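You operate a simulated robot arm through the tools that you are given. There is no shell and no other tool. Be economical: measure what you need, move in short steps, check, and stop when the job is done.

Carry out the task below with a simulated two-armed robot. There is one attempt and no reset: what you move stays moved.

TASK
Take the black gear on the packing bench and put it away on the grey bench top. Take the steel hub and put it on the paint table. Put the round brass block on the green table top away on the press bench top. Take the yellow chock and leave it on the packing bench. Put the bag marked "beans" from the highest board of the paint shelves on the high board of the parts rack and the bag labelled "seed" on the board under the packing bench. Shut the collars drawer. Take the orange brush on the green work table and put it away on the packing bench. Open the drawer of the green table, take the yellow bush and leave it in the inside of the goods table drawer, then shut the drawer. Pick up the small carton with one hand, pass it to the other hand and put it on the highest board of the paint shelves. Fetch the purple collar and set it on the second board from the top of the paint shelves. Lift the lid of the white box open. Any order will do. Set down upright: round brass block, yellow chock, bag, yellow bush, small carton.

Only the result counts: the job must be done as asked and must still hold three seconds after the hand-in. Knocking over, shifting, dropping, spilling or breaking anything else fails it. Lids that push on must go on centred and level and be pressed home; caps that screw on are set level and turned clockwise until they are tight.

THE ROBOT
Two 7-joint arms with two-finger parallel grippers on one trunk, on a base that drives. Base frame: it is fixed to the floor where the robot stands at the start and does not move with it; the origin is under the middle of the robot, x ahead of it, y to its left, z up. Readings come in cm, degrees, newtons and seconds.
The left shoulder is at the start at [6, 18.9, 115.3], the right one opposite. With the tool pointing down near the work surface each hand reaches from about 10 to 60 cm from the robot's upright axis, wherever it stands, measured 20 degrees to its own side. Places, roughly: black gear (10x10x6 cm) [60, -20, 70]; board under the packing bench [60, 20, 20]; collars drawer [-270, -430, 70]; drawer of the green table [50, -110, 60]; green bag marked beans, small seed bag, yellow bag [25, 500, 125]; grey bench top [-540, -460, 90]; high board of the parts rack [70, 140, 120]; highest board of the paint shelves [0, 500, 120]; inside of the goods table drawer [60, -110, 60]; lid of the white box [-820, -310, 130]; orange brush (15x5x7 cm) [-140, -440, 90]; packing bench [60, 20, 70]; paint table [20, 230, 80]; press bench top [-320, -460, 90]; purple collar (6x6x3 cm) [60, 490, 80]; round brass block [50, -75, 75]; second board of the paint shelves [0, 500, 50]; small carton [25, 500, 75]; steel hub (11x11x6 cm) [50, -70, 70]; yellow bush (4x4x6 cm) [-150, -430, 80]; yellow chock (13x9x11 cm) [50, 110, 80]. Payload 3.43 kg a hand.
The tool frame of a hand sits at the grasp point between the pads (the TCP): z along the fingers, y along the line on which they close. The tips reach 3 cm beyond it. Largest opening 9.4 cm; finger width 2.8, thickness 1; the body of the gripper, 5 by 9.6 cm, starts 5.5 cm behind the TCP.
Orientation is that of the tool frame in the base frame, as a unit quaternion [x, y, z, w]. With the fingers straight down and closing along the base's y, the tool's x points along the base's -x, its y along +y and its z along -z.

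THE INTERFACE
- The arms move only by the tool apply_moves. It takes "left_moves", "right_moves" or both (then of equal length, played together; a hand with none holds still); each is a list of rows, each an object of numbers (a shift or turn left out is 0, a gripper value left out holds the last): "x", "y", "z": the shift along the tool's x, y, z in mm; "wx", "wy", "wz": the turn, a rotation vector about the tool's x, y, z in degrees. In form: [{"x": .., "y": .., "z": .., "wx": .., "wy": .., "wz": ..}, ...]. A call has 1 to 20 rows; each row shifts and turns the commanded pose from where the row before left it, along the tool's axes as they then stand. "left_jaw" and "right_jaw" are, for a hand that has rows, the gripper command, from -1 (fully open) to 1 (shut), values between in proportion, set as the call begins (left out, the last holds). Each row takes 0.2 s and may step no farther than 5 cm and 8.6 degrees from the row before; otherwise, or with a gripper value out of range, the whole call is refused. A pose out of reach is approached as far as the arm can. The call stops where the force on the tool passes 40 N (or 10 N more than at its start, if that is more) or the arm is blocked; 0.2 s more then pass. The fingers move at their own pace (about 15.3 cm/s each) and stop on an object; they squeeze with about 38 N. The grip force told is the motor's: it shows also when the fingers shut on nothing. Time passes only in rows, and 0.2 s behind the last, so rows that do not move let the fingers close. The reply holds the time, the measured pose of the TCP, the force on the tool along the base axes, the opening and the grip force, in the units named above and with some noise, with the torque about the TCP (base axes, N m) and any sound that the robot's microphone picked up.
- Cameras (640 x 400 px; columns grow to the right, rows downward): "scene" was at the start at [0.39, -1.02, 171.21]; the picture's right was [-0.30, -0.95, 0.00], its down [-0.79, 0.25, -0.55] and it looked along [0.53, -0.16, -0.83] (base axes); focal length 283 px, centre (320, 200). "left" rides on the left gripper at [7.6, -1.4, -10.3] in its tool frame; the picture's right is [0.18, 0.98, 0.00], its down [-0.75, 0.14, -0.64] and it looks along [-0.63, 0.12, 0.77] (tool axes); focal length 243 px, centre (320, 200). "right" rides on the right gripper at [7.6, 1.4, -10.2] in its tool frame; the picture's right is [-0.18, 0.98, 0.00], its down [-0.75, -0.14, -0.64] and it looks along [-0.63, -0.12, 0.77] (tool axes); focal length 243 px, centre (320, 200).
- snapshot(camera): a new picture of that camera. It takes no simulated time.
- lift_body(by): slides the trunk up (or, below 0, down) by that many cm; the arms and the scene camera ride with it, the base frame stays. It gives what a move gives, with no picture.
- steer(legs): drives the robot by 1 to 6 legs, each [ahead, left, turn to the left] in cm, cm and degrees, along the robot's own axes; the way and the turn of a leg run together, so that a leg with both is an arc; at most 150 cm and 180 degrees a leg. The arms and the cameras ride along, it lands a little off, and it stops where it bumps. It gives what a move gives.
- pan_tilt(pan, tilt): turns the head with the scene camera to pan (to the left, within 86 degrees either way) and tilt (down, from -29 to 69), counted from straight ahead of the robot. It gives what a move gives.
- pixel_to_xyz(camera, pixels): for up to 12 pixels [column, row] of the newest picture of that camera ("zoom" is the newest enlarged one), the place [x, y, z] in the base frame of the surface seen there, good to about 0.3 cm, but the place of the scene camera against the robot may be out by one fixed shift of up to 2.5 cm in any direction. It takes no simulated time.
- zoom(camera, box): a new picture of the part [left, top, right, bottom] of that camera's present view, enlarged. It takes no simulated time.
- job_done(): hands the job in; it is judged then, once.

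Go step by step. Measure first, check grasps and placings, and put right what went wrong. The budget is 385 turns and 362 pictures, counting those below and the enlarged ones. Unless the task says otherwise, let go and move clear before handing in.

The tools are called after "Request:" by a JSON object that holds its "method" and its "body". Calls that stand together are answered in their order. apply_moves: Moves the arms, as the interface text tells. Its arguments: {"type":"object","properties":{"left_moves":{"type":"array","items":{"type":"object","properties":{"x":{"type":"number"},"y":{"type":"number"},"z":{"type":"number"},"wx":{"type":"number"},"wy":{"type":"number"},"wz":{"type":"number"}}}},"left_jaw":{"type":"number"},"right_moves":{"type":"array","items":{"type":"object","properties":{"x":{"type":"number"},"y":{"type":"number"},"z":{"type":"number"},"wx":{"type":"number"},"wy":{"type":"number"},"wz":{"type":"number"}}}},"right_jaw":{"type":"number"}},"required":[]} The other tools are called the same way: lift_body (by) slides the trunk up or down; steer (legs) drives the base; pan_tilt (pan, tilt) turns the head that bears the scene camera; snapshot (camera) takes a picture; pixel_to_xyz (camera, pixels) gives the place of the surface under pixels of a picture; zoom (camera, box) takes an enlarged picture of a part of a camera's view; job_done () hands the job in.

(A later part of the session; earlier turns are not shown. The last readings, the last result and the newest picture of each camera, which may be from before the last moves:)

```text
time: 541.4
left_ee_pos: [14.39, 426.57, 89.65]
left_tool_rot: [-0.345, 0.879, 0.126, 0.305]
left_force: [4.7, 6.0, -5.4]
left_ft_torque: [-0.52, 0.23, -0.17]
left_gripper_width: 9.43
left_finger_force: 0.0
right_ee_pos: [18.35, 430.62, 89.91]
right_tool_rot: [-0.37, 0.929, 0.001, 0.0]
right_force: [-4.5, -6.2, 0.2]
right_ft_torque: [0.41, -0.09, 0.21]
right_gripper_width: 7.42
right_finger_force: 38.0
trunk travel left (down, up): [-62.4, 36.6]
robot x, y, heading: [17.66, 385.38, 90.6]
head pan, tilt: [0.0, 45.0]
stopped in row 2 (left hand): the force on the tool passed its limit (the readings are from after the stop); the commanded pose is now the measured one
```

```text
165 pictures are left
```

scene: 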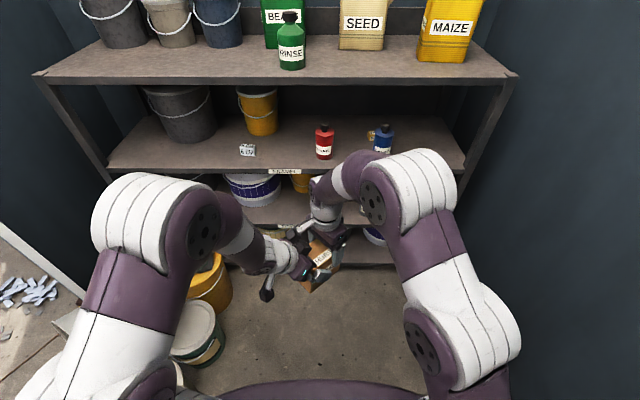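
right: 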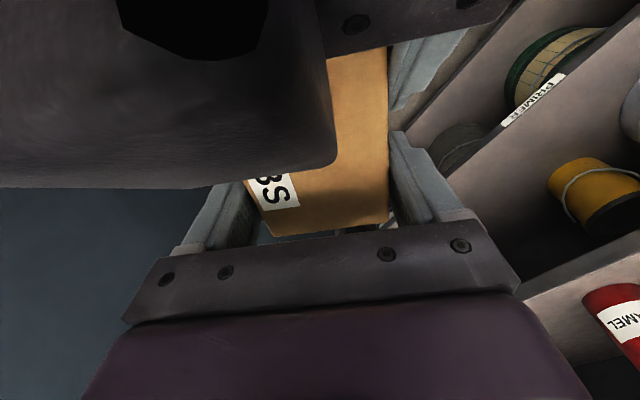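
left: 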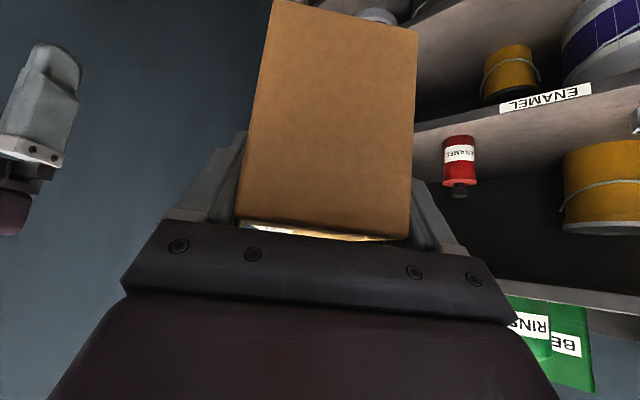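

The left hand's top touched the right camera; go down 1 cm and withdraw horizontally instead.

Request:
{"method": "apply_moves", "body": {"left_moves": [{"x": 6.3, "z": 7.8}, {"x": 12, "z": -9.5}, {"x": 19, "z": -15.5}, {"x": 19, "z": -15.5}, {"x": 19, "z": -15.5}, {"x": 19, "z": -15.5}, {"x": 19, "z": -15.5}]}}

Request:
{"method": "snapshot", "body": {"camera": "scene"}}

Request:
{"method": "snapshot", "body": {"camera": "right"}}

```text
time: 543.0
left_ee_pos: [4.28, 417.13, 88.75]
left_tool_rot: [-0.346, 0.879, 0.125, 0.305]
left_force: [0.0, -0.9, -0.5]
left_ft_torque: [-0.01, 0.04, 0.03]
left_gripper_width: 9.39
left_finger_force: 0.0
right_ee_pos: [18.36, 430.54, 90.02]
right_tool_rot: [-0.369, 0.929, 0.002, 0.001]
right_force: [0.3, -0.5, -4.9]
right_ft_torque: [0.1, -0.12, -0.06]
right_gripper_width: 7.41
right_finger_force: 38.0
trunk travel left (down, up): [-62.4, 36.6]
robot x, y, heading: [16.96, 385.02, 90.3]
head pan, tilt: [0.0, 45.0]
```

```text
164 pictures are left
```

scene: 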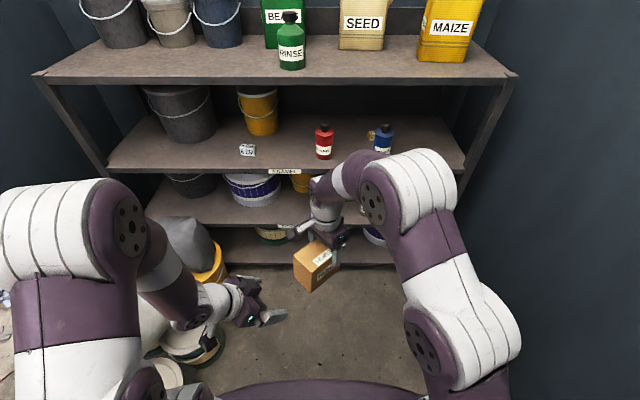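

```text
163 pictures are left
```

right: 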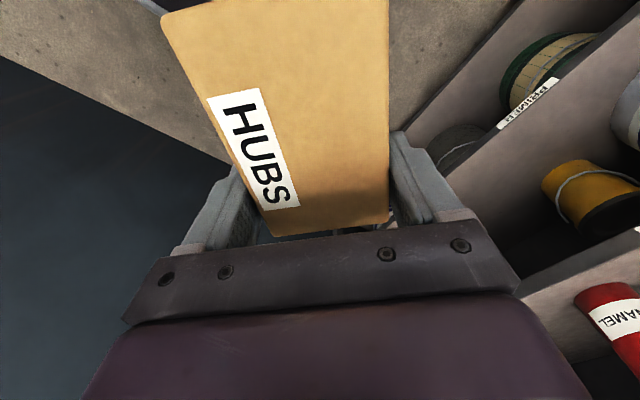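

Handover done: right hand holds the carton. Check its level and where its base is.

Request:
{"method": "pixel_to_xyz", "body": {"camera": "right", "pixels": [[190, 30], [380, 20], [330, 210], [280, 100], [370, 200], [250, 140]]}}

```text
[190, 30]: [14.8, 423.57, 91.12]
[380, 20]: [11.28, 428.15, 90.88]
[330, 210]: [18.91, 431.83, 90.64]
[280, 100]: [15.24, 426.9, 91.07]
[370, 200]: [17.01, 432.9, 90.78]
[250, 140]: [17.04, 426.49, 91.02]
```

Level (within 0.3 cm), base 9.2 cm below the TCP. Retract the left hand, raise the trunk fully and lift the carton.

Request:
{"method": "apply_moves", "body": {"left_moves": [{"x": 19, "z": -15.5}, {"x": 19, "z": -15.5}, {"x": 19, "z": -15.5}]}}

Request:
{"method": "lift_body", "body": {"by": 36}}

Request:
{"method": "apply_moves", "body": {"right_moves": [{"z": -25}, {"z": -25}, {"z": -25}]}}

Request:
{"method": "pan_tilt", "body": {"pan": 0, "tilt": 40}}

Request:
{"method": "snapshot", "body": {"camera": "scene"}}

```text
time: 543.8
left_ee_pos: [-1.09, 412.07, 88.92]
left_tool_rot: [-0.346, 0.879, 0.125, 0.305]
left_force: [-0.3, -0.2, -0.3]
left_ft_torque: [0.01, -0.04, 0.0]
left_gripper_width: 9.4
left_finger_force: 0.0
right_ee_pos: [18.38, 430.66, 89.98]
right_tool_rot: [-0.37, 0.929, 0.002, 0.001]
right_force: [-0.9, -0.7, -5.5]
right_ft_torque: [0.08, -0.08, -0.02]
right_gripper_width: 7.45
right_finger_force: 38.1
trunk travel left (down, up): [-62.4, 36.6]
robot x, y, heading: [17.66, 385.51, 90.2]
head pan, tilt: [0.0, 45.0]
```

```text
time: 547.3
left_ee_pos: [-1.01, 412.11, 124.93]
left_tool_rot: [-0.346, 0.878, 0.126, 0.305]
left_force: [-0.6, -0.4, 0.0]
left_ft_torque: [0.01, -0.04, -0.03]
left_gripper_width: 9.42
left_finger_force: 0.0
right_ee_pos: [18.42, 430.61, 125.97]
right_tool_rot: [-0.37, 0.929, 0.002, 0.001]
right_force: [0.1, 0.5, -4.6]
right_ft_torque: [0.07, -0.07, -0.03]
right_gripper_width: 7.46
right_finger_force: 38.1
trunk travel left (down, up): [-98.4, 0.6]
robot x, y, heading: [17.02, 385.34, 90.1]
head pan, tilt: [0.0, 45.0]
```

```text
time: 548.1
left_ee_pos: [-1.01, 412.19, 125.01]
left_tool_rot: [-0.347, 0.878, 0.126, 0.304]
left_force: [-0.5, -0.5, -0.5]
left_ft_torque: [0.03, -0.01, 0.01]
left_gripper_width: 9.4
left_finger_force: 0.0
right_ee_pos: [18.49, 430.58, 133.58]
right_tool_rot: [-0.369, 0.929, 0.0, 0.001]
right_force: [0.0, -0.3, -3.6]
right_ft_torque: [0.12, -0.15, 0.02]
right_gripper_width: 7.45
right_finger_force: 37.9
trunk travel left (down, up): [-98.4, 0.6]
robot x, y, heading: [17.31, 385.0, 90.3]
head pan, tilt: [0.0, 45.0]
```

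```text
time: 548.7
left_ee_pos: [-1.0, 412.11, 124.89]
left_tool_rot: [-0.347, 0.878, 0.126, 0.304]
left_force: [0.0, -0.4, -0.4]
left_ft_torque: [-0.02, -0.01, -0.01]
left_gripper_width: 9.42
left_finger_force: 0.0
right_ee_pos: [18.41, 430.56, 133.31]
right_tool_rot: [-0.369, 0.929, 0.001, 0.001]
right_force: [-0.5, 0.3, -4.8]
right_ft_torque: [0.13, -0.11, 0.01]
right_gripper_width: 7.43
right_finger_force: 38.1
trunk travel left (down, up): [-98.4, 0.6]
robot x, y, heading: [17.28, 385.11, 90.3]
head pan, tilt: [0.0, 40.0]
```

```text
162 pictures are left
```

scene: 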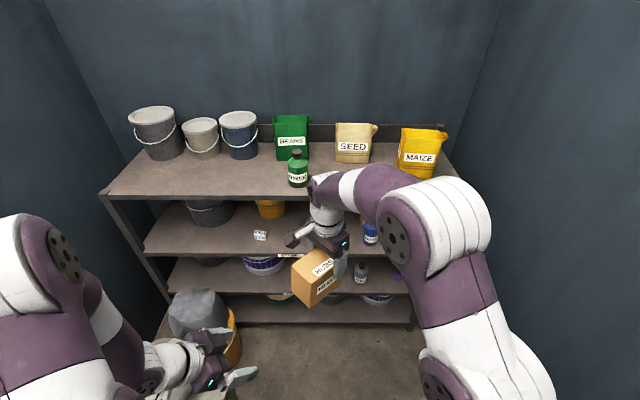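

Drive right 14 then ahead 57 to bring the carton over the top board.

Request:
{"method": "steer", "body": {"legs": [[0, -14, 0], [45, 0, 0]]}}

Request:
{"method": "snapshot", "body": {"camera": "scene"}}

Request:
{"method": "steer", "body": {"legs": [[11, 0, 0]]}}

Request:
{"method": "snapshot", "body": {"camera": "right"}}

```text
time: 552.4
left_ee_pos: [12.82, 456.8, 125.0]
left_tool_rot: [-0.344, 0.879, 0.125, 0.305]
left_force: [0.4, -0.1, 0.0]
left_ft_torque: [-0.01, 0.02, 0.0]
left_gripper_width: 9.41
left_finger_force: 0.1
right_ee_pos: [32.42, 475.24, 133.51]
right_tool_rot: [-0.368, 0.93, 0.002, 0.001]
right_force: [0.5, -1.2, -5.2]
right_ft_torque: [0.09, -0.12, 0.0]
right_gripper_width: 7.42
right_finger_force: 37.9
trunk travel left (down, up): [-98.4, 0.6]
robot x, y, heading: [31.21, 429.7, 90.0]
head pan, tilt: [0.0, 40.0]
```

```text
161 pictures are left
```

scene: 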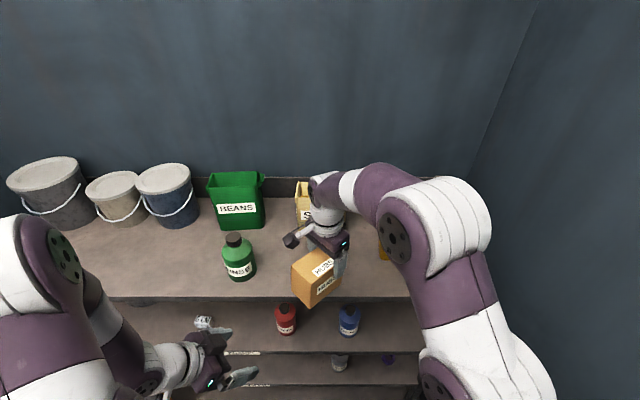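

```text
time: 553.6
left_ee_pos: [12.92, 467.64, 125.13]
left_tool_rot: [-0.345, 0.878, 0.127, 0.306]
left_force: [0.3, -0.7, 0.5]
left_ft_torque: [0.01, 0.01, 0.0]
left_gripper_width: 9.42
left_finger_force: 0.1
right_ee_pos: [32.36, 485.99, 133.68]
right_tool_rot: [-0.368, 0.93, 0.002, 0.002]
right_force: [0.5, -0.2, -4.4]
right_ft_torque: [0.12, -0.08, 0.02]
right_gripper_width: 7.39
right_finger_force: 37.4
trunk travel left (down, up): [-98.4, 0.6]
robot x, y, heading: [31.19, 440.84, 90.4]
head pan, tilt: [0.0, 40.0]
```

```text
160 pictures are left
```

right: 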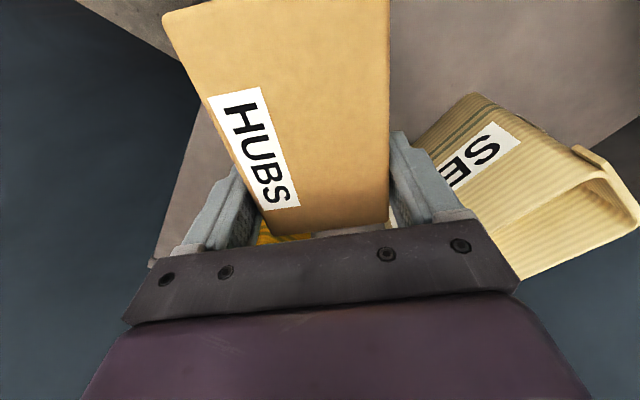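

Measure the board height, then move 2 cm further in.

Request:
{"method": "pixel_to_xyz", "body": {"camera": "right", "pixels": [[430, 40], [440, 80], [180, 200], [150, 20], [480, 30], [470, 130]]}}

Request:
{"method": "steer", "body": {"legs": [[1.8, 0, 0]]}}

```text
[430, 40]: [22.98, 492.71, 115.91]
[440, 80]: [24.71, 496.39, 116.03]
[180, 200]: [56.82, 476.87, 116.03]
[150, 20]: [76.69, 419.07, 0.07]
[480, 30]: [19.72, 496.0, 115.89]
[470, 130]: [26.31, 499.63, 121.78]
```

```text
time: 554.4
left_ee_pos: [12.87, 469.41, 125.08]
left_tool_rot: [-0.344, 0.879, 0.126, 0.306]
left_force: [0.3, -0.5, 1.5]
left_ft_torque: [0.0, -0.05, 0.02]
left_gripper_width: 9.39
left_finger_force: 0.1
right_ee_pos: [32.37, 487.86, 133.61]
right_tool_rot: [-0.368, 0.93, 0.003, 0.001]
right_force: [-0.4, -1.1, -4.5]
right_ft_torque: [0.12, -0.11, -0.01]
right_gripper_width: 7.41
right_finger_force: 37.8
trunk travel left (down, up): [-98.4, 0.6]
robot x, y, heading: [31.31, 442.95, 90.2]
head pan, tilt: [0.0, 40.0]
```

Board z=115.97 → contact near TCP 125.2. Lower.

Request:
{"method": "apply_moves", "body": {"right_moves": [{"z": 30}, {"z": 30}, {"z": 17}]}}

Request:
{"method": "apply_moves", "body": {"right_moves": [{"z": 2}, {"z": 2}, {}]}}

Request:
{"method": "apply_moves", "body": {"right_moves": [{"z": 2}, {}]}}

```text
time: 555.1
left_ee_pos: [12.83, 469.83, 124.95]
left_tool_rot: [-0.345, 0.879, 0.124, 0.306]
left_force: [0.0, -0.3, 0.1]
left_ft_torque: [0.01, 0.0, 0.02]
left_gripper_width: 9.4
left_finger_force: 0.0
right_ee_pos: [32.37, 488.28, 125.68]
right_tool_rot: [-0.368, 0.93, 0.0, 0.001]
right_force: [0.0, 0.9, -5.1]
right_ft_torque: [0.1, -0.12, 0.04]
right_gripper_width: 7.43
right_finger_force: 37.6
trunk travel left (down, up): [-98.4, 0.6]
robot x, y, heading: [31.11, 442.68, 90.2]
head pan, tilt: [0.0, 40.0]
```

```text
time: 556.0
left_ee_pos: [12.73, 469.75, 124.94]
left_tool_rot: [-0.345, 0.879, 0.126, 0.305]
left_force: [-0.5, 0.0, -0.4]
left_ft_torque: [0.0, -0.02, -0.04]
left_gripper_width: 9.39
left_finger_force: 0.0
right_ee_pos: [32.45, 488.15, 125.3]
right_tool_rot: [-0.368, 0.93, 0.001, 0.001]
right_force: [-1.2, -1.0, 1.3]
right_ft_torque: [-0.07, -0.42, -0.04]
right_gripper_width: 7.43
right_finger_force: 38.0
trunk travel left (down, up): [-98.4, 0.6]
robot x, y, heading: [31.22, 442.72, 90.2]
head pan, tilt: [0.0, 40.0]
```

```text
time: 556.5
left_ee_pos: [12.81, 469.61, 125.06]
left_tool_rot: [-0.345, 0.879, 0.125, 0.304]
left_force: [0.1, 0.1, -0.1]
left_ft_torque: [0.03, -0.02, 0.0]
left_gripper_width: 9.4
left_finger_force: 0.1
right_ee_pos: [32.34, 488.23, 125.33]
right_tool_rot: [-0.369, 0.929, 0.004, 0.001]
right_force: [1.6, 0.3, 19.7]
right_ft_torque: [0.23, -0.94, 0.11]
right_gripper_width: 7.47
right_finger_force: 38.3
trunk travel left (down, up): [-98.4, 0.6]
robot x, y, heading: [31.17, 443.0, 90.1]
head pan, tilt: [0.0, 40.0]
```

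Contact. Release and rise.

Request:
{"method": "apply_moves", "body": {"right_moves": [{"z": -1}, {}, {}], "right_jaw": -1}}

Request:
{"method": "apply_moves", "body": {"right_moves": [{"z": -20}, {"z": -25}, {"z": -25}, {"z": -20}]}}

Request:
{"method": "steer", "body": {"legs": [[-40, 0, 0]]}}

Request:
{"method": "pan_tilt", "body": {"pan": 0, "tilt": 30}}

Request:
{"method": "snapshot", "body": {"camera": "scene"}}

```text
time: 557.4
left_ee_pos: [12.79, 469.72, 125.0]
left_tool_rot: [-0.345, 0.878, 0.126, 0.305]
left_force: [-0.9, 0.4, 1.4]
left_ft_torque: [0.01, 0.02, 0.0]
left_gripper_width: 9.39
left_finger_force: 0.1
right_ee_pos: [32.32, 488.17, 125.34]
right_tool_rot: [-0.369, 0.93, 0.0, 0.002]
right_force: [-0.5, 0.7, -0.4]
right_ft_torque: [-0.02, 0.0, 0.02]
right_gripper_width: 9.43
right_finger_force: 0.0
trunk travel left (down, up): [-98.4, 0.6]
robot x, y, heading: [31.08, 442.83, 90.1]
head pan, tilt: [0.0, 40.0]
```

```text
time: 558.4
left_ee_pos: [12.84, 469.76, 125.05]
left_tool_rot: [-0.344, 0.879, 0.124, 0.306]
left_force: [0.1, 0.4, -0.3]
left_ft_torque: [-0.02, 0.01, -0.03]
left_gripper_width: 9.4
left_finger_force: 0.1
right_ee_pos: [32.3, 488.3, 133.85]
right_tool_rot: [-0.368, 0.93, 0.0, 0.001]
right_force: [0.8, 0.6, 0.2]
right_ft_torque: [0.01, 0.01, -0.04]
right_gripper_width: 9.41
right_finger_force: 0.1
right hand out of reach, approached as far as the arm can: row 4
trunk travel left (down, up): [-98.4, 0.6]
robot x, y, heading: [30.87, 442.65, 89.9]
head pan, tilt: [0.0, 40.0]
```

```text
time: 560.9
left_ee_pos: [13.0, 429.58, 125.0]
left_tool_rot: [-0.347, 0.878, 0.126, 0.304]
left_force: [-0.6, 0.2, 0.3]
left_ft_torque: [-0.01, 0.02, -0.01]
left_gripper_width: 9.4
left_finger_force: 0.1
right_ee_pos: [32.4, 448.31, 133.84]
right_tool_rot: [-0.369, 0.929, 0.001, 0.001]
right_force: [-0.4, 0.2, 0.6]
right_ft_torque: [-0.03, 0.01, 0.01]
right_gripper_width: 9.41
right_finger_force: 0.0
trunk travel left (down, up): [-98.4, 0.6]
robot x, y, heading: [31.02, 402.42, 90.2]
head pan, tilt: [0.0, 40.0]
```

```text
time: 561.6
left_ee_pos: [13.05, 429.37, 124.98]
left_tool_rot: [-0.346, 0.878, 0.126, 0.305]
left_force: [0.0, -0.1, 0.1]
left_ft_torque: [-0.02, -0.03, -0.01]
left_gripper_width: 9.42
left_finger_force: 0.0
right_ee_pos: [32.51, 448.03, 133.96]
right_tool_rot: [-0.369, 0.93, 0.001, 0.001]
right_force: [0.3, 0.3, 1.5]
right_ft_torque: [0.0, 0.0, -0.05]
right_gripper_width: 9.43
right_finger_force: 0.0
trunk travel left (down, up): [-98.4, 0.6]
robot x, y, heading: [31.54, 402.5, 90.3]
head pan, tilt: [0.0, 30.0]
```

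```text
159 pictures are left
```

scene: 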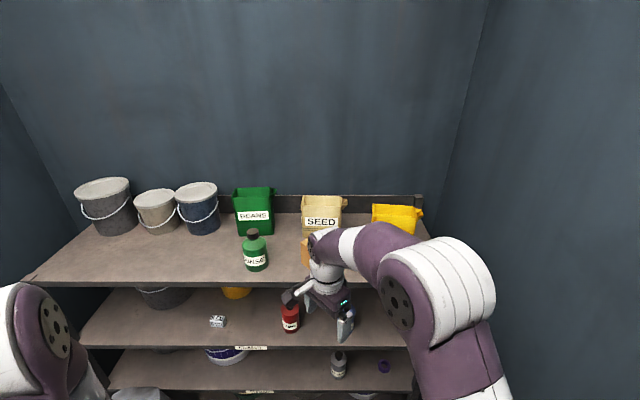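

Next: bags. I'll restore the left hand (undo yaw and tilt) and turn the right hand to close front-to-back.

Request:
{"method": "apply_moves", "body": {"left_moves": [{"wx": -2.8, "wz": -3.4}, {"wx": -2.8, "wz": -3.4}, {"wx": -2.8, "wz": -3.4}, {"wx": -2.8, "wz": -3.4}, {"wx": -2.8, "wz": -3.4}, {"wx": -2.8, "wz": -3.4}, {"wx": -2.8, "wz": -3.4}, {"wx": -2.8, "wz": -3.4}, {"wx": -2.8, "wz": -3.4}, {"wx": -2.8, "wz": -3.4}, {"wx": -2.2, "wz": -2.6}, {"wy": 5}, {"wy": 5}, {"wy": 5}, {"wy": 5}, {"wy": 5}, {"wy": 5}, {"wy": 5}, {"wy": 5}], "right_moves": [{"wz": 5}, {"wz": 5}, {"wz": 5}, {"wz": 5}, {"wz": 5}, {"wz": 5}, {"wz": 5}, {"wz": 5}, {"wz": 3}, {}, {}, {}, {}, {}, {}, {}, {}, {}, {}], "left_jaw": -0.3, "right_jaw": -0.3}}

Request:
{"method": "snapshot", "body": {"camera": "scene"}}

```text
time: 562.6
left_ee_pos: [12.81, 429.42, 125.08]
left_tool_rot: [-0.473, 0.818, 0.177, 0.276]
left_force: [-13.9, -5.5, 3.9]
left_ft_torque: [-0.26, -0.18, -1.54]
left_gripper_width: 6.11
left_finger_force: 0.0
right_ee_pos: [32.65, 447.96, 133.89]
right_tool_rot: [-0.198, 0.98, 0.0, 0.002]
right_force: [0.4, 1.1, 0.4]
right_ft_torque: [0.02, -0.01, -0.01]
right_gripper_width: 6.11
right_finger_force: 0.0
trunk travel left (down, up): [-98.4, 0.6]
robot x, y, heading: [31.18, 402.69, 90.3]
head pan, tilt: [0.0, 30.0]
stopped in row 5 (left hand): the force on the tool passed its limit (the readings are from after the stop); the commanded pose is now the measured one
```

```text
158 pictures are left
```

scene: 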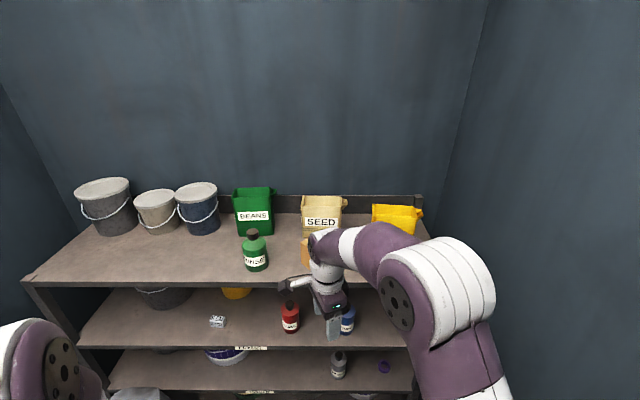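

The left hand touched something while turning (perhaps my own body); move it forward-left and go on with it alone.

Request:
{"method": "apply_moves", "body": {"left_moves": [{"y": 30, "z": 15}, {"y": 30, "z": 15}, {"y": 30, "z": 15}]}}

Request:
{"method": "pan_tilt", "body": {"pan": 35, "tilt": 50}}

Request:
{"method": "snapshot", "body": {"camera": "scene"}}

```text
time: 563.5
left_ee_pos: [6.15, 436.46, 121.62]
left_tool_rot: [-0.473, 0.817, 0.176, 0.278]
left_force: [-0.4, -0.3, 0.3]
left_ft_torque: [0.01, -0.04, -0.04]
left_gripper_width: 6.11
left_finger_force: 0.0
right_ee_pos: [32.29, 448.05, 133.83]
right_tool_rot: [-0.198, 0.98, 0.001, 0.001]
right_force: [-0.3, 1.0, 0.1]
right_ft_torque: [-0.02, -0.04, -0.01]
right_gripper_width: 6.13
right_finger_force: 0.0
trunk travel left (down, up): [-98.4, 0.6]
robot x, y, heading: [31.34, 402.39, 90.3]
head pan, tilt: [0.0, 30.0]
```

```text
time: 564.5
left_ee_pos: [6.32, 436.28, 121.53]
left_tool_rot: [-0.474, 0.817, 0.177, 0.277]
left_force: [-0.1, 0.3, 0.2]
left_ft_torque: [0.0, 0.0, -0.03]
left_gripper_width: 6.11
left_finger_force: 0.1
right_ee_pos: [32.38, 448.07, 133.95]
right_tool_rot: [-0.197, 0.98, 0.001, 0.0]
right_force: [0.4, 0.1, -0.8]
right_ft_torque: [0.0, 0.02, 0.0]
right_gripper_width: 6.08
right_finger_force: 0.1
trunk travel left (down, up): [-98.4, 0.6]
robot x, y, heading: [31.17, 402.34, 90.2]
head pan, tilt: [35.0, 50.0]
```

```text
157 pictures are left
```

scene: 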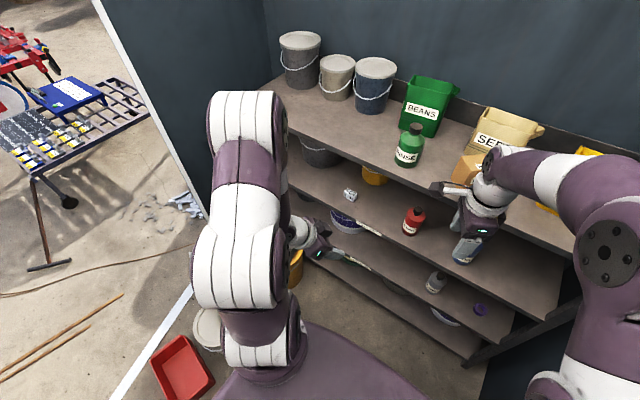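

Continue un-yawing and levelling the left hand; finish the right hand's turn.

Request:
{"method": "apply_moves", "body": {"left_moves": [{"wx": -2.8, "wz": -3.4}, {"wx": -2.8, "wz": -3.4}, {"wx": -2.8, "wz": -3.4}, {"wx": -2.8, "wz": -3.4}, {"wx": -2.8, "wz": -3.4}, {"wx": -2.8, "wz": -3.4}, {"wy": 5}, {"wy": 5}, {"wy": 5}, {"wy": 5}, {"wy": 5}, {"wy": 5}, {"wy": 5}, {"wy": 4}]}}

Request:
{"method": "apply_moves", "body": {"right_moves": [{"wz": 5}, {"wz": 5}, {"wz": 5}, {"wz": 5}, {"wz": 2.5}, {"wx": -5}, {"wx": -5}, {"wx": -5}, {"wx": -5}, {"wx": -5}]}}

Request:
{"method": "snapshot", "body": {"camera": "right"}}

```text
time: 567.5
left_ee_pos: [6.36, 436.3, 121.54]
left_tool_rot: [-0.689, 0.725, 0.011, -0.01]
left_force: [-0.4, 0.3, 0.7]
left_ft_torque: [0.0, 0.01, 0.0]
left_gripper_width: 6.09
left_finger_force: 0.1
left hand out of reach, approached as far as the arm can: row 13
right_ee_pos: [32.5, 448.16, 133.85]
right_tool_rot: [-0.197, 0.98, 0.001, 0.0]
right_force: [1.1, -0.4, 0.3]
right_ft_torque: [0.02, 0.0, 0.03]
right_gripper_width: 6.12
right_finger_force: 0.0
trunk travel left (down, up): [-98.4, 0.6]
robot x, y, heading: [31.24, 402.36, 90.5]
head pan, tilt: [35.0, 50.0]
```

```text
time: 569.7
left_ee_pos: [6.18, 436.21, 121.64]
left_tool_rot: [-0.69, 0.724, 0.013, -0.01]
left_force: [0.0, 0.1, -0.4]
left_ft_torque: [0.0, -0.02, -0.01]
left_gripper_width: 6.11
left_finger_force: 0.1
right_ee_pos: [32.53, 447.92, 133.83]
right_tool_rot: [-0.003, 0.976, 0.219, -0.001]
right_force: [0.7, -0.8, 0.4]
right_ft_torque: [-0.03, 0.01, 0.03]
right_gripper_width: 6.1
right_finger_force: 0.0
trunk travel left (down, up): [-98.4, 0.6]
robot x, y, heading: [31.3, 402.72, 90.4]
head pan, tilt: [35.0, 50.0]
```

```text
156 pictures are left
```

right: 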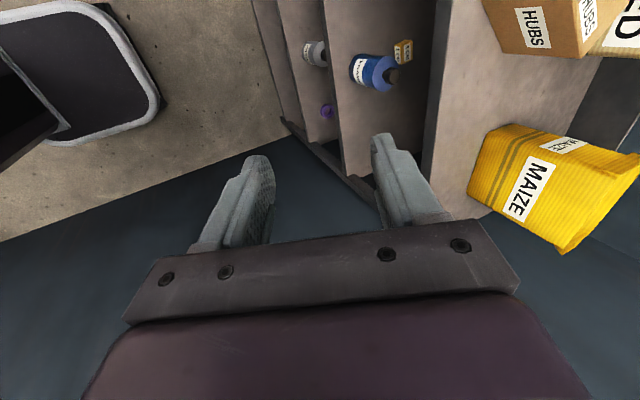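

Right hand tilted 25° forward. Raise it ~10 cm and drive ahead to look into the seed bag.

Request:
{"method": "apply_moves", "body": {"right_moves": [{"y": 16, "z": -33}, {"y": 16, "z": -33}, {"y": 16, "z": -33}]}}

Request:
{"method": "steer", "body": {"legs": [[38, 0, 0]]}}

Request:
{"method": "snapshot", "body": {"camera": "right"}}

Request:
{"method": "pan_tilt", "body": {"pan": 0, "tilt": 35}}

Request:
{"method": "snapshot", "body": {"camera": "scene"}}

```text
time: 570.5
left_ee_pos: [6.27, 436.26, 121.71]
left_tool_rot: [-0.689, 0.724, 0.013, -0.01]
left_force: [-0.3, 0.6, 0.0]
left_ft_torque: [-0.02, -0.02, 0.03]
left_gripper_width: 6.12
left_finger_force: 0.0
right_ee_pos: [32.53, 448.05, 144.93]
right_tool_rot: [-0.003, 0.976, 0.217, 0.0]
right_force: [0.6, -0.3, 0.1]
right_ft_torque: [0.0, 0.03, 0.0]
right_gripper_width: 6.12
right_finger_force: 0.1
trunk travel left (down, up): [-98.4, 0.6]
robot x, y, heading: [31.07, 402.6, 90.3]
head pan, tilt: [35.0, 50.0]
```

```text
time: 572.9
left_ee_pos: [5.84, 473.99, 121.71]
left_tool_rot: [-0.691, 0.722, 0.014, -0.01]
left_force: [0.5, -0.1, 1.1]
left_ft_torque: [0.01, 0.0, -0.02]
left_gripper_width: 6.11
left_finger_force: 0.0
right_ee_pos: [31.97, 485.85, 145.0]
right_tool_rot: [-0.005, 0.976, 0.219, -0.001]
right_force: [0.0, -0.6, 0.3]
right_ft_torque: [0.04, -0.02, -0.02]
right_gripper_width: 6.13
right_finger_force: 0.0
trunk travel left (down, up): [-98.4, 0.6]
robot x, y, heading: [30.87, 440.07, 90.3]
head pan, tilt: [35.0, 50.0]
```

```text
155 pictures are left
```

right: 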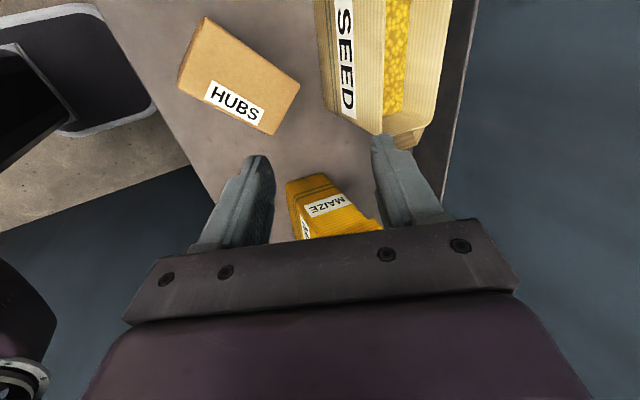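

```text
time: 573.9
left_ee_pos: [5.8, 474.15, 121.67]
left_tool_rot: [-0.691, 0.723, 0.013, -0.01]
left_force: [0.0, 1.0, 0.0]
left_ft_torque: [0.02, 0.02, 0.01]
left_gripper_width: 6.13
left_finger_force: 0.0
right_ee_pos: [31.96, 485.96, 144.91]
right_tool_rot: [-0.005, 0.976, 0.218, -0.001]
right_force: [0.4, 0.1, -0.4]
right_ft_torque: [0.0, 0.01, 0.02]
right_gripper_width: 6.1
right_finger_force: 0.0
trunk travel left (down, up): [-98.4, 0.6]
robot x, y, heading: [31.1, 440.24, 90.7]
head pan, tilt: [0.0, 35.0]
```

```text
154 pictures are left
```

scene: 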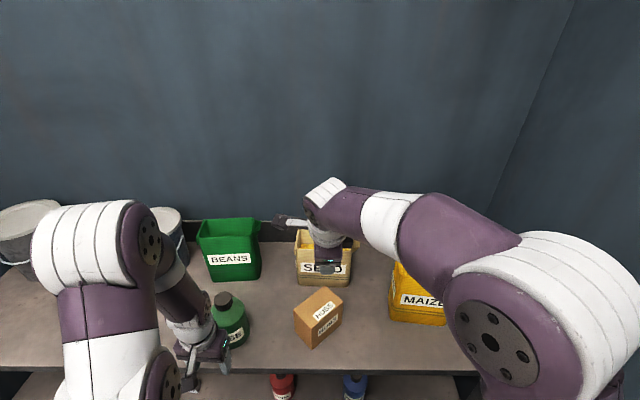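

The right camera looks into the seed bag (seeds at (395,50)). Tuck the left hand away from the rinse bottle, and measure the bag.

Request:
{"method": "apply_moves", "body": {"left_moves": [{"x": 40}, {"x": 40}, {"x": 30, "z": -20}]}}

Request:
{"method": "zoom", "body": {"camera": "right", "box": [290, 0, 490, 160]}}

Request:
{"method": "pixel_to_xyz", "body": {"camera": "right", "pixels": [[395, 50], [345, 50], [365, 50], [375, 50], [382, 50], [412, 50], [420, 50], [430, 50], [445, 50], [330, 60], [390, 110], [410, 125]]}}

```text
time: 574.7
left_ee_pos: [5.47, 462.9, 123.8]
left_tool_rot: [-0.69, 0.723, 0.013, -0.009]
left_force: [0.0, 0.1, 0.2]
left_ft_torque: [0.02, 0.01, 0.01]
left_gripper_width: 6.12
left_finger_force: 0.0
right_ee_pos: [32.12, 485.87, 145.03]
right_tool_rot: [-0.004, 0.976, 0.219, -0.002]
right_force: [0.3, -0.4, 0.0]
right_ft_torque: [0.01, 0.02, -0.01]
right_gripper_width: 6.1
right_finger_force: 0.1
trunk travel left (down, up): [-98.4, 0.6]
robot x, y, heading: [30.81, 440.62, 90.7]
head pan, tilt: [0.0, 35.0]
```

```text
2.50 times, centred on (390, 80) of right
```

zoom: 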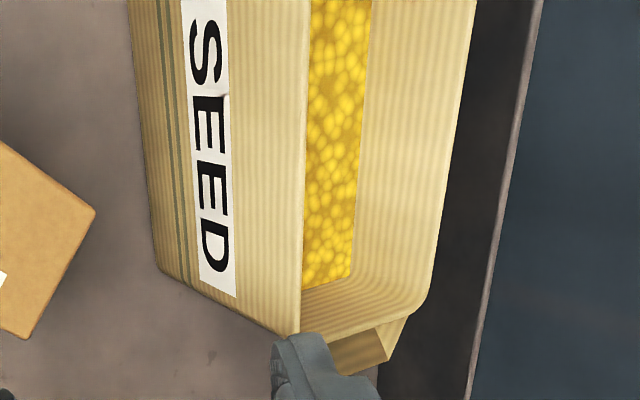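

```text
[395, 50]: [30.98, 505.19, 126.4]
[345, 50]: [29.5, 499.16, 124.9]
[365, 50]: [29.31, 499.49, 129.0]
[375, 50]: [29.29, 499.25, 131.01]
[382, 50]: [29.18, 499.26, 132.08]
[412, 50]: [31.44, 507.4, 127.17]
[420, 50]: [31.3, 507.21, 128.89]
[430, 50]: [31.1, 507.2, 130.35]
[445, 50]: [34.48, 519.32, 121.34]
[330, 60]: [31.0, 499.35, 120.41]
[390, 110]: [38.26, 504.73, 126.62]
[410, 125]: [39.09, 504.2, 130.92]
```

Seed bag: front wall y 499.2, rim z 132.2, seeds at 126.5: pinching the front wall works. Position the base so the right shoulder is straight in front: left 19, ahead 11.

Request:
{"method": "steer", "body": {"legs": [[0, 19, -0.5], [10.5, 0, 0]]}}

Request:
{"method": "apply_moves", "body": {"right_moves": [{"x": -40}, {"x": -40}, {"x": -40}, {"x": -40}, {"x": -15}]}}

Request:
{"method": "apply_moves", "body": {"right_moves": [{"wx": 4}, {"wx": 4}, {"wx": 4}, {"wx": 4}, {"wx": 4}]}}

Request:
{"method": "snapshot", "body": {"camera": "right"}}

```text
time: 577.0
left_ee_pos: [-13.45, 473.22, 123.65]
left_tool_rot: [-0.689, 0.725, 0.014, -0.01]
left_force: [-0.1, 0.0, 0.1]
left_ft_torque: [0.03, 0.0, 0.01]
left_gripper_width: 6.1
left_finger_force: 0.0
right_ee_pos: [13.11, 495.9, 145.14]
right_tool_rot: [-0.001, 0.976, 0.22, -0.001]
right_force: [-0.1, 0.0, -0.1]
right_ft_torque: [0.03, 0.06, 0.01]
right_gripper_width: 6.11
right_finger_force: 0.1
trunk travel left (down, up): [-98.4, 0.6]
robot x, y, heading: [11.59, 450.83, 90.4]
head pan, tilt: [0.0, 35.0]
```

```text
time: 578.2
left_ee_pos: [-13.39, 473.39, 123.81]
left_tool_rot: [-0.689, 0.725, 0.012, -0.011]
left_force: [0.4, -0.7, -0.6]
left_ft_torque: [0.02, -0.02, 0.01]
left_gripper_width: 6.12
left_finger_force: 0.1
right_ee_pos: [30.67, 496.26, 144.86]
right_tool_rot: [-0.002, 0.976, 0.219, 0.0]
right_force: [0.1, 0.8, 0.2]
right_ft_torque: [-0.01, 0.04, 0.02]
right_gripper_width: 6.13
right_finger_force: 0.0
trunk travel left (down, up): [-98.4, 0.6]
robot x, y, heading: [11.9, 450.64, 90.3]
head pan, tilt: [0.0, 35.0]
```

```text
time: 579.4
left_ee_pos: [-13.53, 473.57, 123.61]
left_tool_rot: [-0.689, 0.724, 0.013, -0.011]
left_force: [-0.2, -0.3, 0.3]
left_ft_torque: [0.04, -0.01, -0.01]
left_gripper_width: 6.1
left_finger_force: 0.1
right_ee_pos: [30.66, 495.0, 140.56]
right_tool_rot: [-0.002, 0.999, 0.045, 0.0]
right_force: [-0.5, 0.4, -0.2]
right_ft_torque: [0.02, -0.01, 0.0]
right_gripper_width: 6.11
right_finger_force: 0.0
right hand out of reach, approached as far as the arm can: row 4, 5
trunk travel left (down, up): [-98.4, 0.6]
robot x, y, heading: [11.96, 450.63, 90.6]
head pan, tilt: [0.0, 35.0]
```

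```text
152 pictures are left
```

right: 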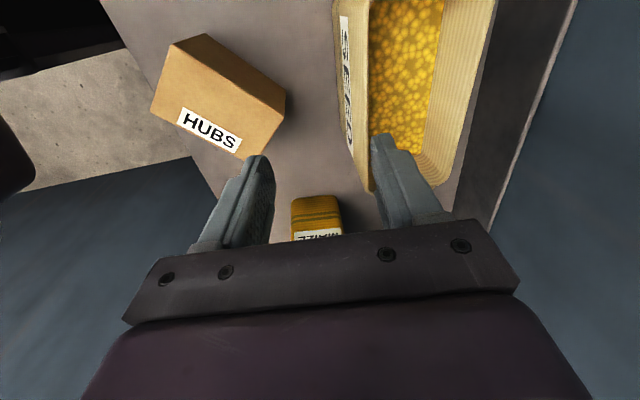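

Nearly vertical now (5°). Move 4.4 cm forward and 4 cm down so the fingers straddle the front wall.

Request:
{"method": "apply_moves", "body": {"right_moves": [{"y": 20, "z": 12}, {"y": 20, "z": 12}, {"z": 20}]}}

Request:
{"method": "snapshot", "body": {"camera": "right"}}

Request:
{"method": "pixel_to_xyz", "body": {"camera": "right", "pixels": [[320, 60], [318, 100], [322, 30], [345, 60], [300, 60]]}}

```text
time: 580.2
left_ee_pos: [-13.56, 473.54, 123.63]
left_tool_rot: [-0.688, 0.725, 0.013, -0.01]
left_force: [0.1, 0.6, 0.0]
left_ft_torque: [-0.01, -0.02, -0.04]
left_gripper_width: 6.1
left_finger_force: 0.0
right_ee_pos: [30.62, 499.23, 136.4]
right_tool_rot: [-0.002, 0.999, 0.045, -0.001]
right_force: [0.3, -0.7, 0.5]
right_ft_torque: [0.0, 0.0, -0.03]
right_gripper_width: 6.11
right_finger_force: 0.1
trunk travel left (down, up): [-98.4, 0.6]
robot x, y, heading: [11.98, 450.51, 90.3]
head pan, tilt: [0.0, 35.0]
```

```text
151 pictures are left
```

right: 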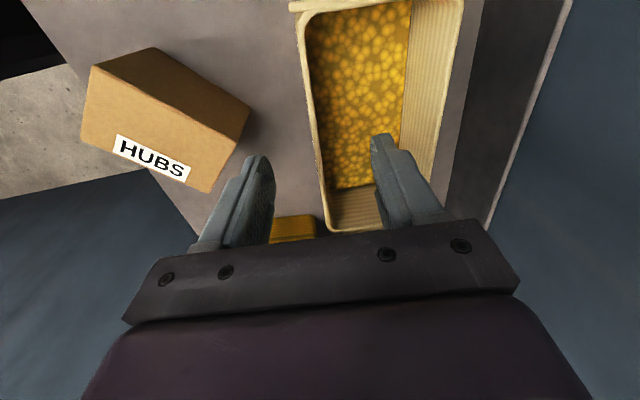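

```text
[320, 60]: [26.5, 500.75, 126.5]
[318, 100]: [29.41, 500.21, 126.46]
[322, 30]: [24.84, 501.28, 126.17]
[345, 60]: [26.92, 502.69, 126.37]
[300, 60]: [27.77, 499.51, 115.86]
```

The wall runs between the fingers. Descend 57 mm and pinch it.

Request:
{"method": "apply_moves", "body": {"right_moves": [{"z": 20}, {"z": 20}, {"z": 17}]}}

Request:
{"method": "apply_moves", "body": {"right_moves": [{}, {}, {}], "right_jaw": 1}}

Request:
{"method": "snapshot", "body": {"camera": "right"}}

```text
time: 581.0
left_ee_pos: [-13.42, 473.63, 123.6]
left_tool_rot: [-0.689, 0.725, 0.013, -0.011]
left_force: [0.0, 0.1, 1.0]
left_ft_torque: [-0.02, 0.04, -0.02]
left_gripper_width: 6.1
left_finger_force: 0.0
right_ee_pos: [30.63, 499.92, 130.7]
right_tool_rot: [-0.001, 0.999, 0.045, 0.0]
right_force: [-0.4, 0.2, 0.1]
right_ft_torque: [-0.02, 0.01, -0.04]
right_gripper_width: 6.1
right_finger_force: 0.1
trunk travel left (down, up): [-98.4, 0.6]
robot x, y, heading: [12.21, 450.44, 90.4]
head pan, tilt: [0.0, 35.0]
```

```text
time: 581.8
left_ee_pos: [-13.56, 473.57, 123.7]
left_tool_rot: [-0.689, 0.724, 0.013, -0.01]
left_force: [0.7, 0.2, -0.2]
left_ft_torque: [0.0, 0.0, 0.01]
left_gripper_width: 6.11
left_finger_force: 0.1
right_ee_pos: [30.79, 499.85, 130.75]
right_tool_rot: [-0.003, 0.999, 0.043, 0.0]
right_force: [-0.9, -3.5, 0.5]
right_ft_torque: [-1.1, 0.04, -0.03]
right_gripper_width: 0.97
right_finger_force: 38.3
trunk travel left (down, up): [-98.4, 0.6]
robot x, y, heading: [11.89, 450.73, 90.2]
head pan, tilt: [0.0, 35.0]
```

```text
150 pictures are left
```

right: 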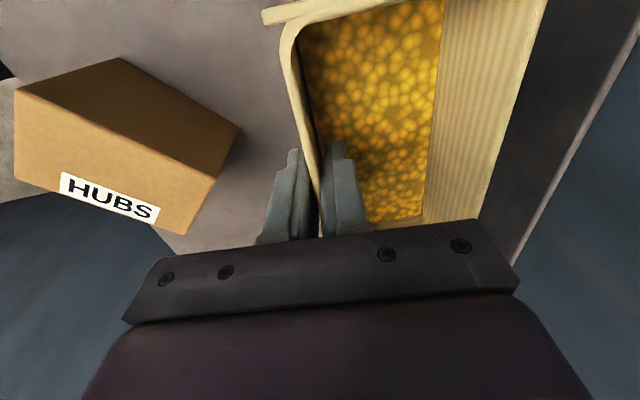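

Wall pinched (1 cm). Lift 3 cm and check the bag.

Request:
{"method": "apply_moves", "body": {"right_moves": [{"z": -8}, {"z": -10}, {"z": -12}, {}]}}

Request:
{"method": "snapshot", "body": {"camera": "right"}}

Request:
{"method": "snapshot", "body": {"camera": "scene"}}

```text
time: 582.8
left_ee_pos: [-13.39, 473.69, 123.55]
left_tool_rot: [-0.689, 0.724, 0.012, -0.012]
left_force: [-0.8, 0.9, -0.5]
left_ft_torque: [-0.04, 0.02, 0.0]
left_gripper_width: 6.13
left_finger_force: 0.1
right_ee_pos: [30.68, 499.7, 133.61]
right_tool_rot: [-0.002, 0.999, 0.043, 0.0]
right_force: [0.8, 0.1, -15.3]
right_ft_torque: [-0.6, 0.08, 0.0]
right_gripper_width: 0.92
right_finger_force: 38.2
trunk travel left (down, up): [-98.4, 0.6]
robot x, y, heading: [12.35, 450.71, 90.2]
head pan, tilt: [0.0, 35.0]
```

```text
149 pictures are left
```

right: 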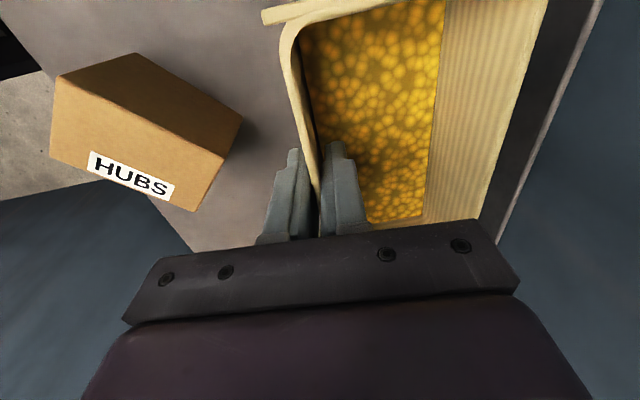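

```text
148 pictures are left
```

scene: 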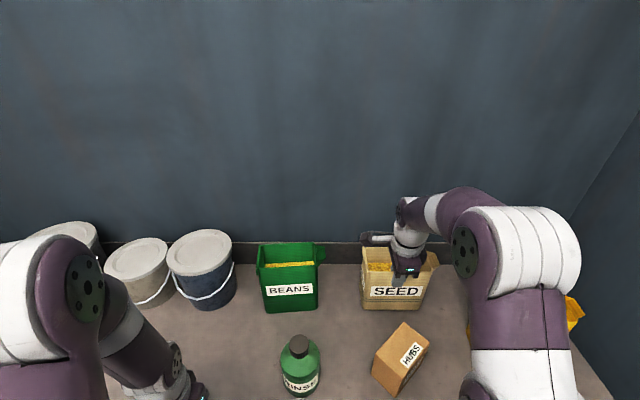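

Bag held, 15 N. To clear the carton in front (top 126) I need the bag base above it: move back 5 cm and up as far as possible.

Request:
{"method": "apply_moves", "body": {"right_moves": [{"y": -20, "z": -15}, {"y": -20, "z": -15}, {"y": -10, "z": -20}, {"z": -20}, {"z": -20}, {"z": -15}]}}

Request:
{"method": "snapshot", "body": {"camera": "right"}}

```text
time: 584.2
left_ee_pos: [-13.6, 473.67, 123.62]
left_tool_rot: [-0.689, 0.724, 0.012, -0.01]
left_force: [0.1, 0.0, -0.1]
left_ft_torque: [0.02, 0.01, 0.01]
left_gripper_width: 6.1
left_finger_force: 0.0
right_ee_pos: [30.77, 493.24, 141.03]
right_tool_rot: [-0.002, 0.999, 0.043, 0.0]
right_force: [0.2, 0.5, -15.0]
right_ft_torque: [-0.63, 0.11, 0.0]
right_gripper_width: 0.9
right_finger_force: 37.7
right hand out of reach, approached as far as the arm can: row 5, 6
trunk travel left (down, up): [-98.4, 0.6]
robot x, y, heading: [12.09, 450.79, 90.6]
head pan, tilt: [0.0, 35.0]
```

```text
147 pictures are left
```

right: 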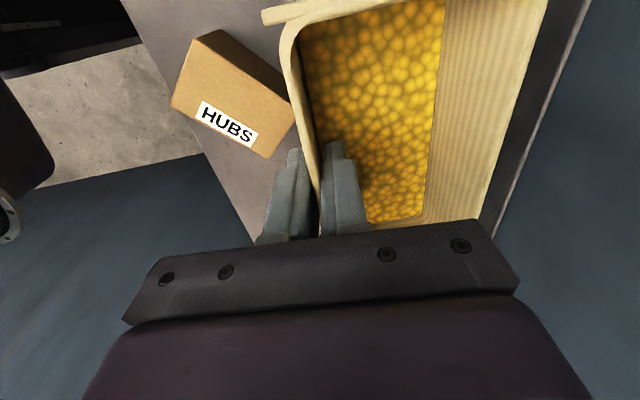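

Base of the bag is about level with the carton's top. Raise the trunk the last 0.5 cm, then go up-and-back in small steps.

Request:
{"method": "lift_body", "body": {"by": 0.5}}

Request:
{"method": "apply_moves", "body": {"right_moves": [{"z": -8}, {"y": -4, "z": -10}, {"y": -4, "z": -10}, {"y": -6, "z": -8}]}}

```text
time: 584.7
left_ee_pos: [-13.46, 473.7, 124.05]
left_tool_rot: [-0.689, 0.725, 0.012, -0.011]
left_force: [0.3, -0.2, 0.9]
left_ft_torque: [0.0, 0.0, 0.01]
left_gripper_width: 6.13
left_finger_force: 0.0
right_ee_pos: [30.7, 493.24, 141.53]
right_tool_rot: [-0.001, 0.999, 0.044, 0.0]
right_force: [0.0, -0.9, -14.5]
right_ft_torque: [-0.6, 0.1, -0.01]
right_gripper_width: 0.92
right_finger_force: 38.0
trunk travel left (down, up): [-98.9, 0.1]
robot x, y, heading: [12.14, 450.49, 90.1]
head pan, tilt: [0.0, 35.0]
```

```text
time: 585.7
left_ee_pos: [-13.48, 473.75, 124.18]
left_tool_rot: [-0.689, 0.724, 0.013, -0.011]
left_force: [0.0, 0.0, -0.6]
left_ft_torque: [-0.02, 0.01, 0.01]
left_gripper_width: 6.1
left_finger_force: 0.0
right_ee_pos: [30.76, 490.89, 142.08]
right_tool_rot: [-0.002, 0.999, 0.046, -0.001]
right_force: [-0.3, -0.5, -15.0]
right_ft_torque: [-0.63, 0.06, 0.01]
right_gripper_width: 0.92
right_finger_force: 38.0
right hand out of reach, approached as far as the arm can: row 1, 2, 3, 4
trunk travel left (down, up): [-98.9, 0.1]
robot x, y, heading: [12.01, 450.51, 90.2]
head pan, tilt: [0.0, 35.0]
```

1 cm clearance now. Continue back, still rising where possible.

Request:
{"method": "apply_moves", "body": {"right_moves": [{"y": -10, "z": -6}, {"y": -10, "z": -6}, {"y": -15, "z": -5}, {"y": -15, "z": -5}, {"y": -20}, {"y": -20}, {"y": -20}]}}

Request:
{"method": "snapshot", "body": {"camera": "right"}}

Request:
{"method": "snapshot", "body": {"camera": "scene"}}

```text
time: 587.3
left_ee_pos: [-13.43, 473.51, 124.13]
left_tool_rot: [-0.688, 0.725, 0.013, -0.009]
left_force: [0.2, -0.5, -0.8]
left_ft_torque: [0.02, 0.0, 0.03]
left_gripper_width: 6.13
left_finger_force: 0.0
right_ee_pos: [30.78, 479.48, 142.39]
right_tool_rot: [-0.002, 0.999, 0.046, 0.0]
right_force: [-0.3, -0.8, -15.5]
right_ft_torque: [-0.59, 0.08, 0.0]
right_gripper_width: 0.93
right_finger_force: 37.6
right hand out of reach, approached as far as the arm can: row 1, 2, 4
trunk travel left (down, up): [-98.9, 0.1]
robot x, y, heading: [11.98, 450.93, 90.1]
head pan, tilt: [0.0, 35.0]
```

```text
146 pictures are left
```

right: 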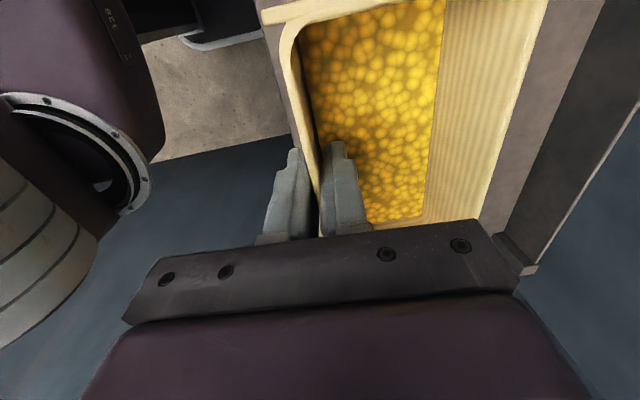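

```text
145 pictures are left
```

scene: 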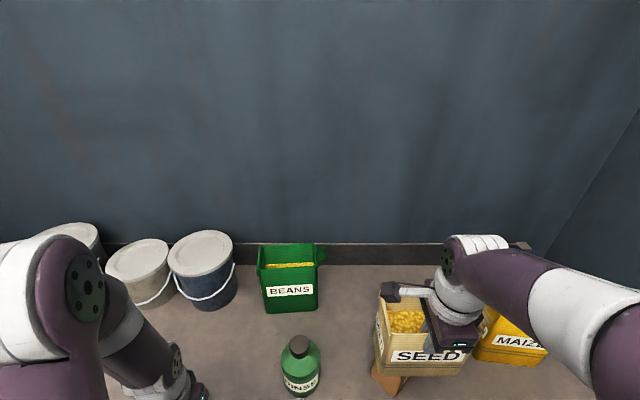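

Carton undisturbed. Now beans with the left hand: shift the base right 5 cm, turn the left wrist 90° and tilt 20°.

Request:
{"method": "steer", "body": {"legs": [[0, -5, 0]]}}

Request:
{"method": "apply_moves", "body": {"left_moves": [{"wz": -5}, {"wz": -5}, {"wz": -5}, {"wz": -5}, {"wz": -5}, {"wz": -5}, {"wz": -5}, {"wz": -5}, {"wz": -5}, {"wz": -5}, {"wz": -5}, {"wz": -5}, {"wz": -5}, {"wz": -5}, {"wz": -5}, {"wz": -5}, {"wz": -5}, {"wz": -3}]}}

Request:
{"method": "apply_moves", "body": {"left_moves": [{"wx": 5, "z": -30}, {"wx": 5, "z": -30}, {"wx": 5, "z": -30}, {"wx": 5, "z": -30}, {"z": -30, "y": -10}, {"z": -30, "y": -10}]}}

Request:
{"method": "snapshot", "body": {"camera": "scene"}}

```text
time: 588.2
left_ee_pos: [-9.61, 473.8, 123.74]
left_tool_rot: [-0.689, 0.725, 0.009, -0.008]
left_force: [-1.2, 0.5, 0.0]
left_ft_torque: [0.03, -0.1, -0.02]
left_gripper_width: 6.11
left_finger_force: 0.0
right_ee_pos: [34.43, 479.61, 142.58]
right_tool_rot: [-0.002, 0.999, 0.045, 0.004]
right_force: [-2.7, -0.2, -14.8]
right_ft_torque: [-0.59, 0.17, 0.06]
right_gripper_width: 0.92
right_finger_force: 38.0
trunk travel left (down, up): [-98.9, 0.1]
robot x, y, heading: [17.11, 450.79, 90.2]
head pan, tilt: [0.0, 35.0]
```

```text
time: 592.0
left_ee_pos: [-8.56, 473.67, 124.04]
left_tool_rot: [0.999, -0.042, -0.017, -0.002]
left_force: [-1.1, 0.0, 0.5]
left_ft_torque: [0.01, 0.0, -0.01]
left_gripper_width: 6.1
left_finger_force: 0.0
right_ee_pos: [35.66, 479.49, 142.36]
right_tool_rot: [-0.003, 0.999, 0.045, -0.001]
right_force: [0.4, 0.1, -15.4]
right_ft_torque: [-0.61, 0.1, 0.04]
right_gripper_width: 0.94
right_finger_force: 38.1
trunk travel left (down, up): [-98.9, 0.1]
robot x, y, heading: [17.17, 450.57, 90.3]
head pan, tilt: [0.0, 35.0]
```

```text
time: 593.5
left_ee_pos: [-11.58, 477.42, 141.03]
left_tool_rot: [0.984, -0.045, -0.009, -0.174]
left_force: [-0.1, -0.2, -0.2]
left_ft_torque: [0.01, -0.02, -0.04]
left_gripper_width: 6.1
left_finger_force: 0.1
left hand out of reach, approached as far as the arm can: row 2, 3, 4, 5
right_ee_pos: [35.86, 479.53, 142.37]
right_tool_rot: [-0.002, 0.999, 0.044, -0.001]
right_force: [0.5, -0.7, -15.0]
right_ft_torque: [-0.61, 0.06, 0.01]
right_gripper_width: 0.95
right_finger_force: 37.9
trunk travel left (down, up): [-98.9, 0.1]
robot x, y, heading: [16.51, 450.93, 90.2]
head pan, tilt: [0.0, 35.0]
```

```text
144 pictures are left
```

scene: 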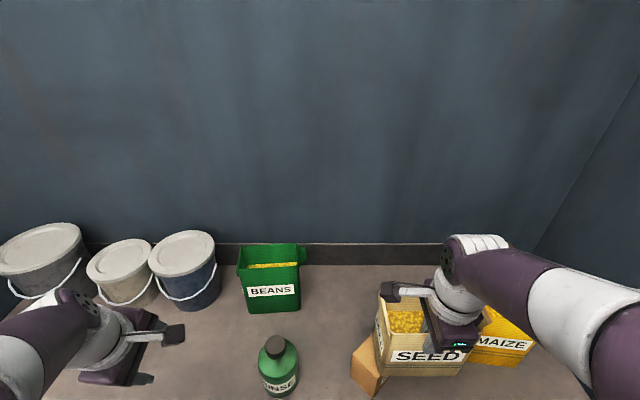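

Straighten the left wrist's 5° yaw and move it over the beans bag's front edge.

Request:
{"method": "apply_moves", "body": {"left_moves": [{"x": 16.5, "y": -33, "z": 6}, {"x": 16.5, "y": -33, "z": 6}, {"x": 16.5, "y": -33, "z": 7}, {"x": 16.5, "y": -33, "z": 8}, {"x": 16.5, "y": -33, "z": 8, "wy": -1, "wz": -2.6}, {"x": 16.5, "y": -30, "z": 8, "wy": -0.9, "wz": -2.7}]}}

Request:
{"method": "snapshot", "body": {"camera": "left"}}

```text
time: 594.9
left_ee_pos: [0.02, 496.71, 143.11]
left_tool_rot: [0.984, 0.004, -0.017, -0.175]
left_force: [-0.1, 0.3, -0.7]
left_ft_torque: [0.0, 0.03, 0.01]
left_gripper_width: 6.12
left_finger_force: 0.1
right_ee_pos: [35.63, 479.74, 142.41]
right_tool_rot: [-0.003, 0.999, 0.043, -0.001]
right_force: [0.0, 0.6, -14.2]
right_ft_torque: [-0.61, 0.07, 0.02]
right_gripper_width: 0.94
right_finger_force: 38.0
trunk travel left (down, up): [-98.9, 0.1]
robot x, y, heading: [16.94, 451.03, 90.2]
head pan, tilt: [0.0, 35.0]
```

```text
143 pictures are left
```

left: 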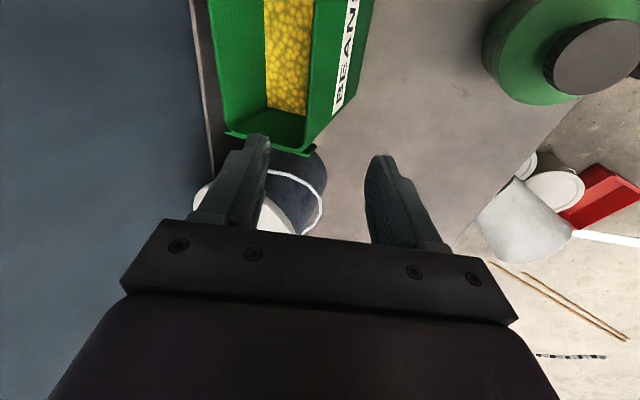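

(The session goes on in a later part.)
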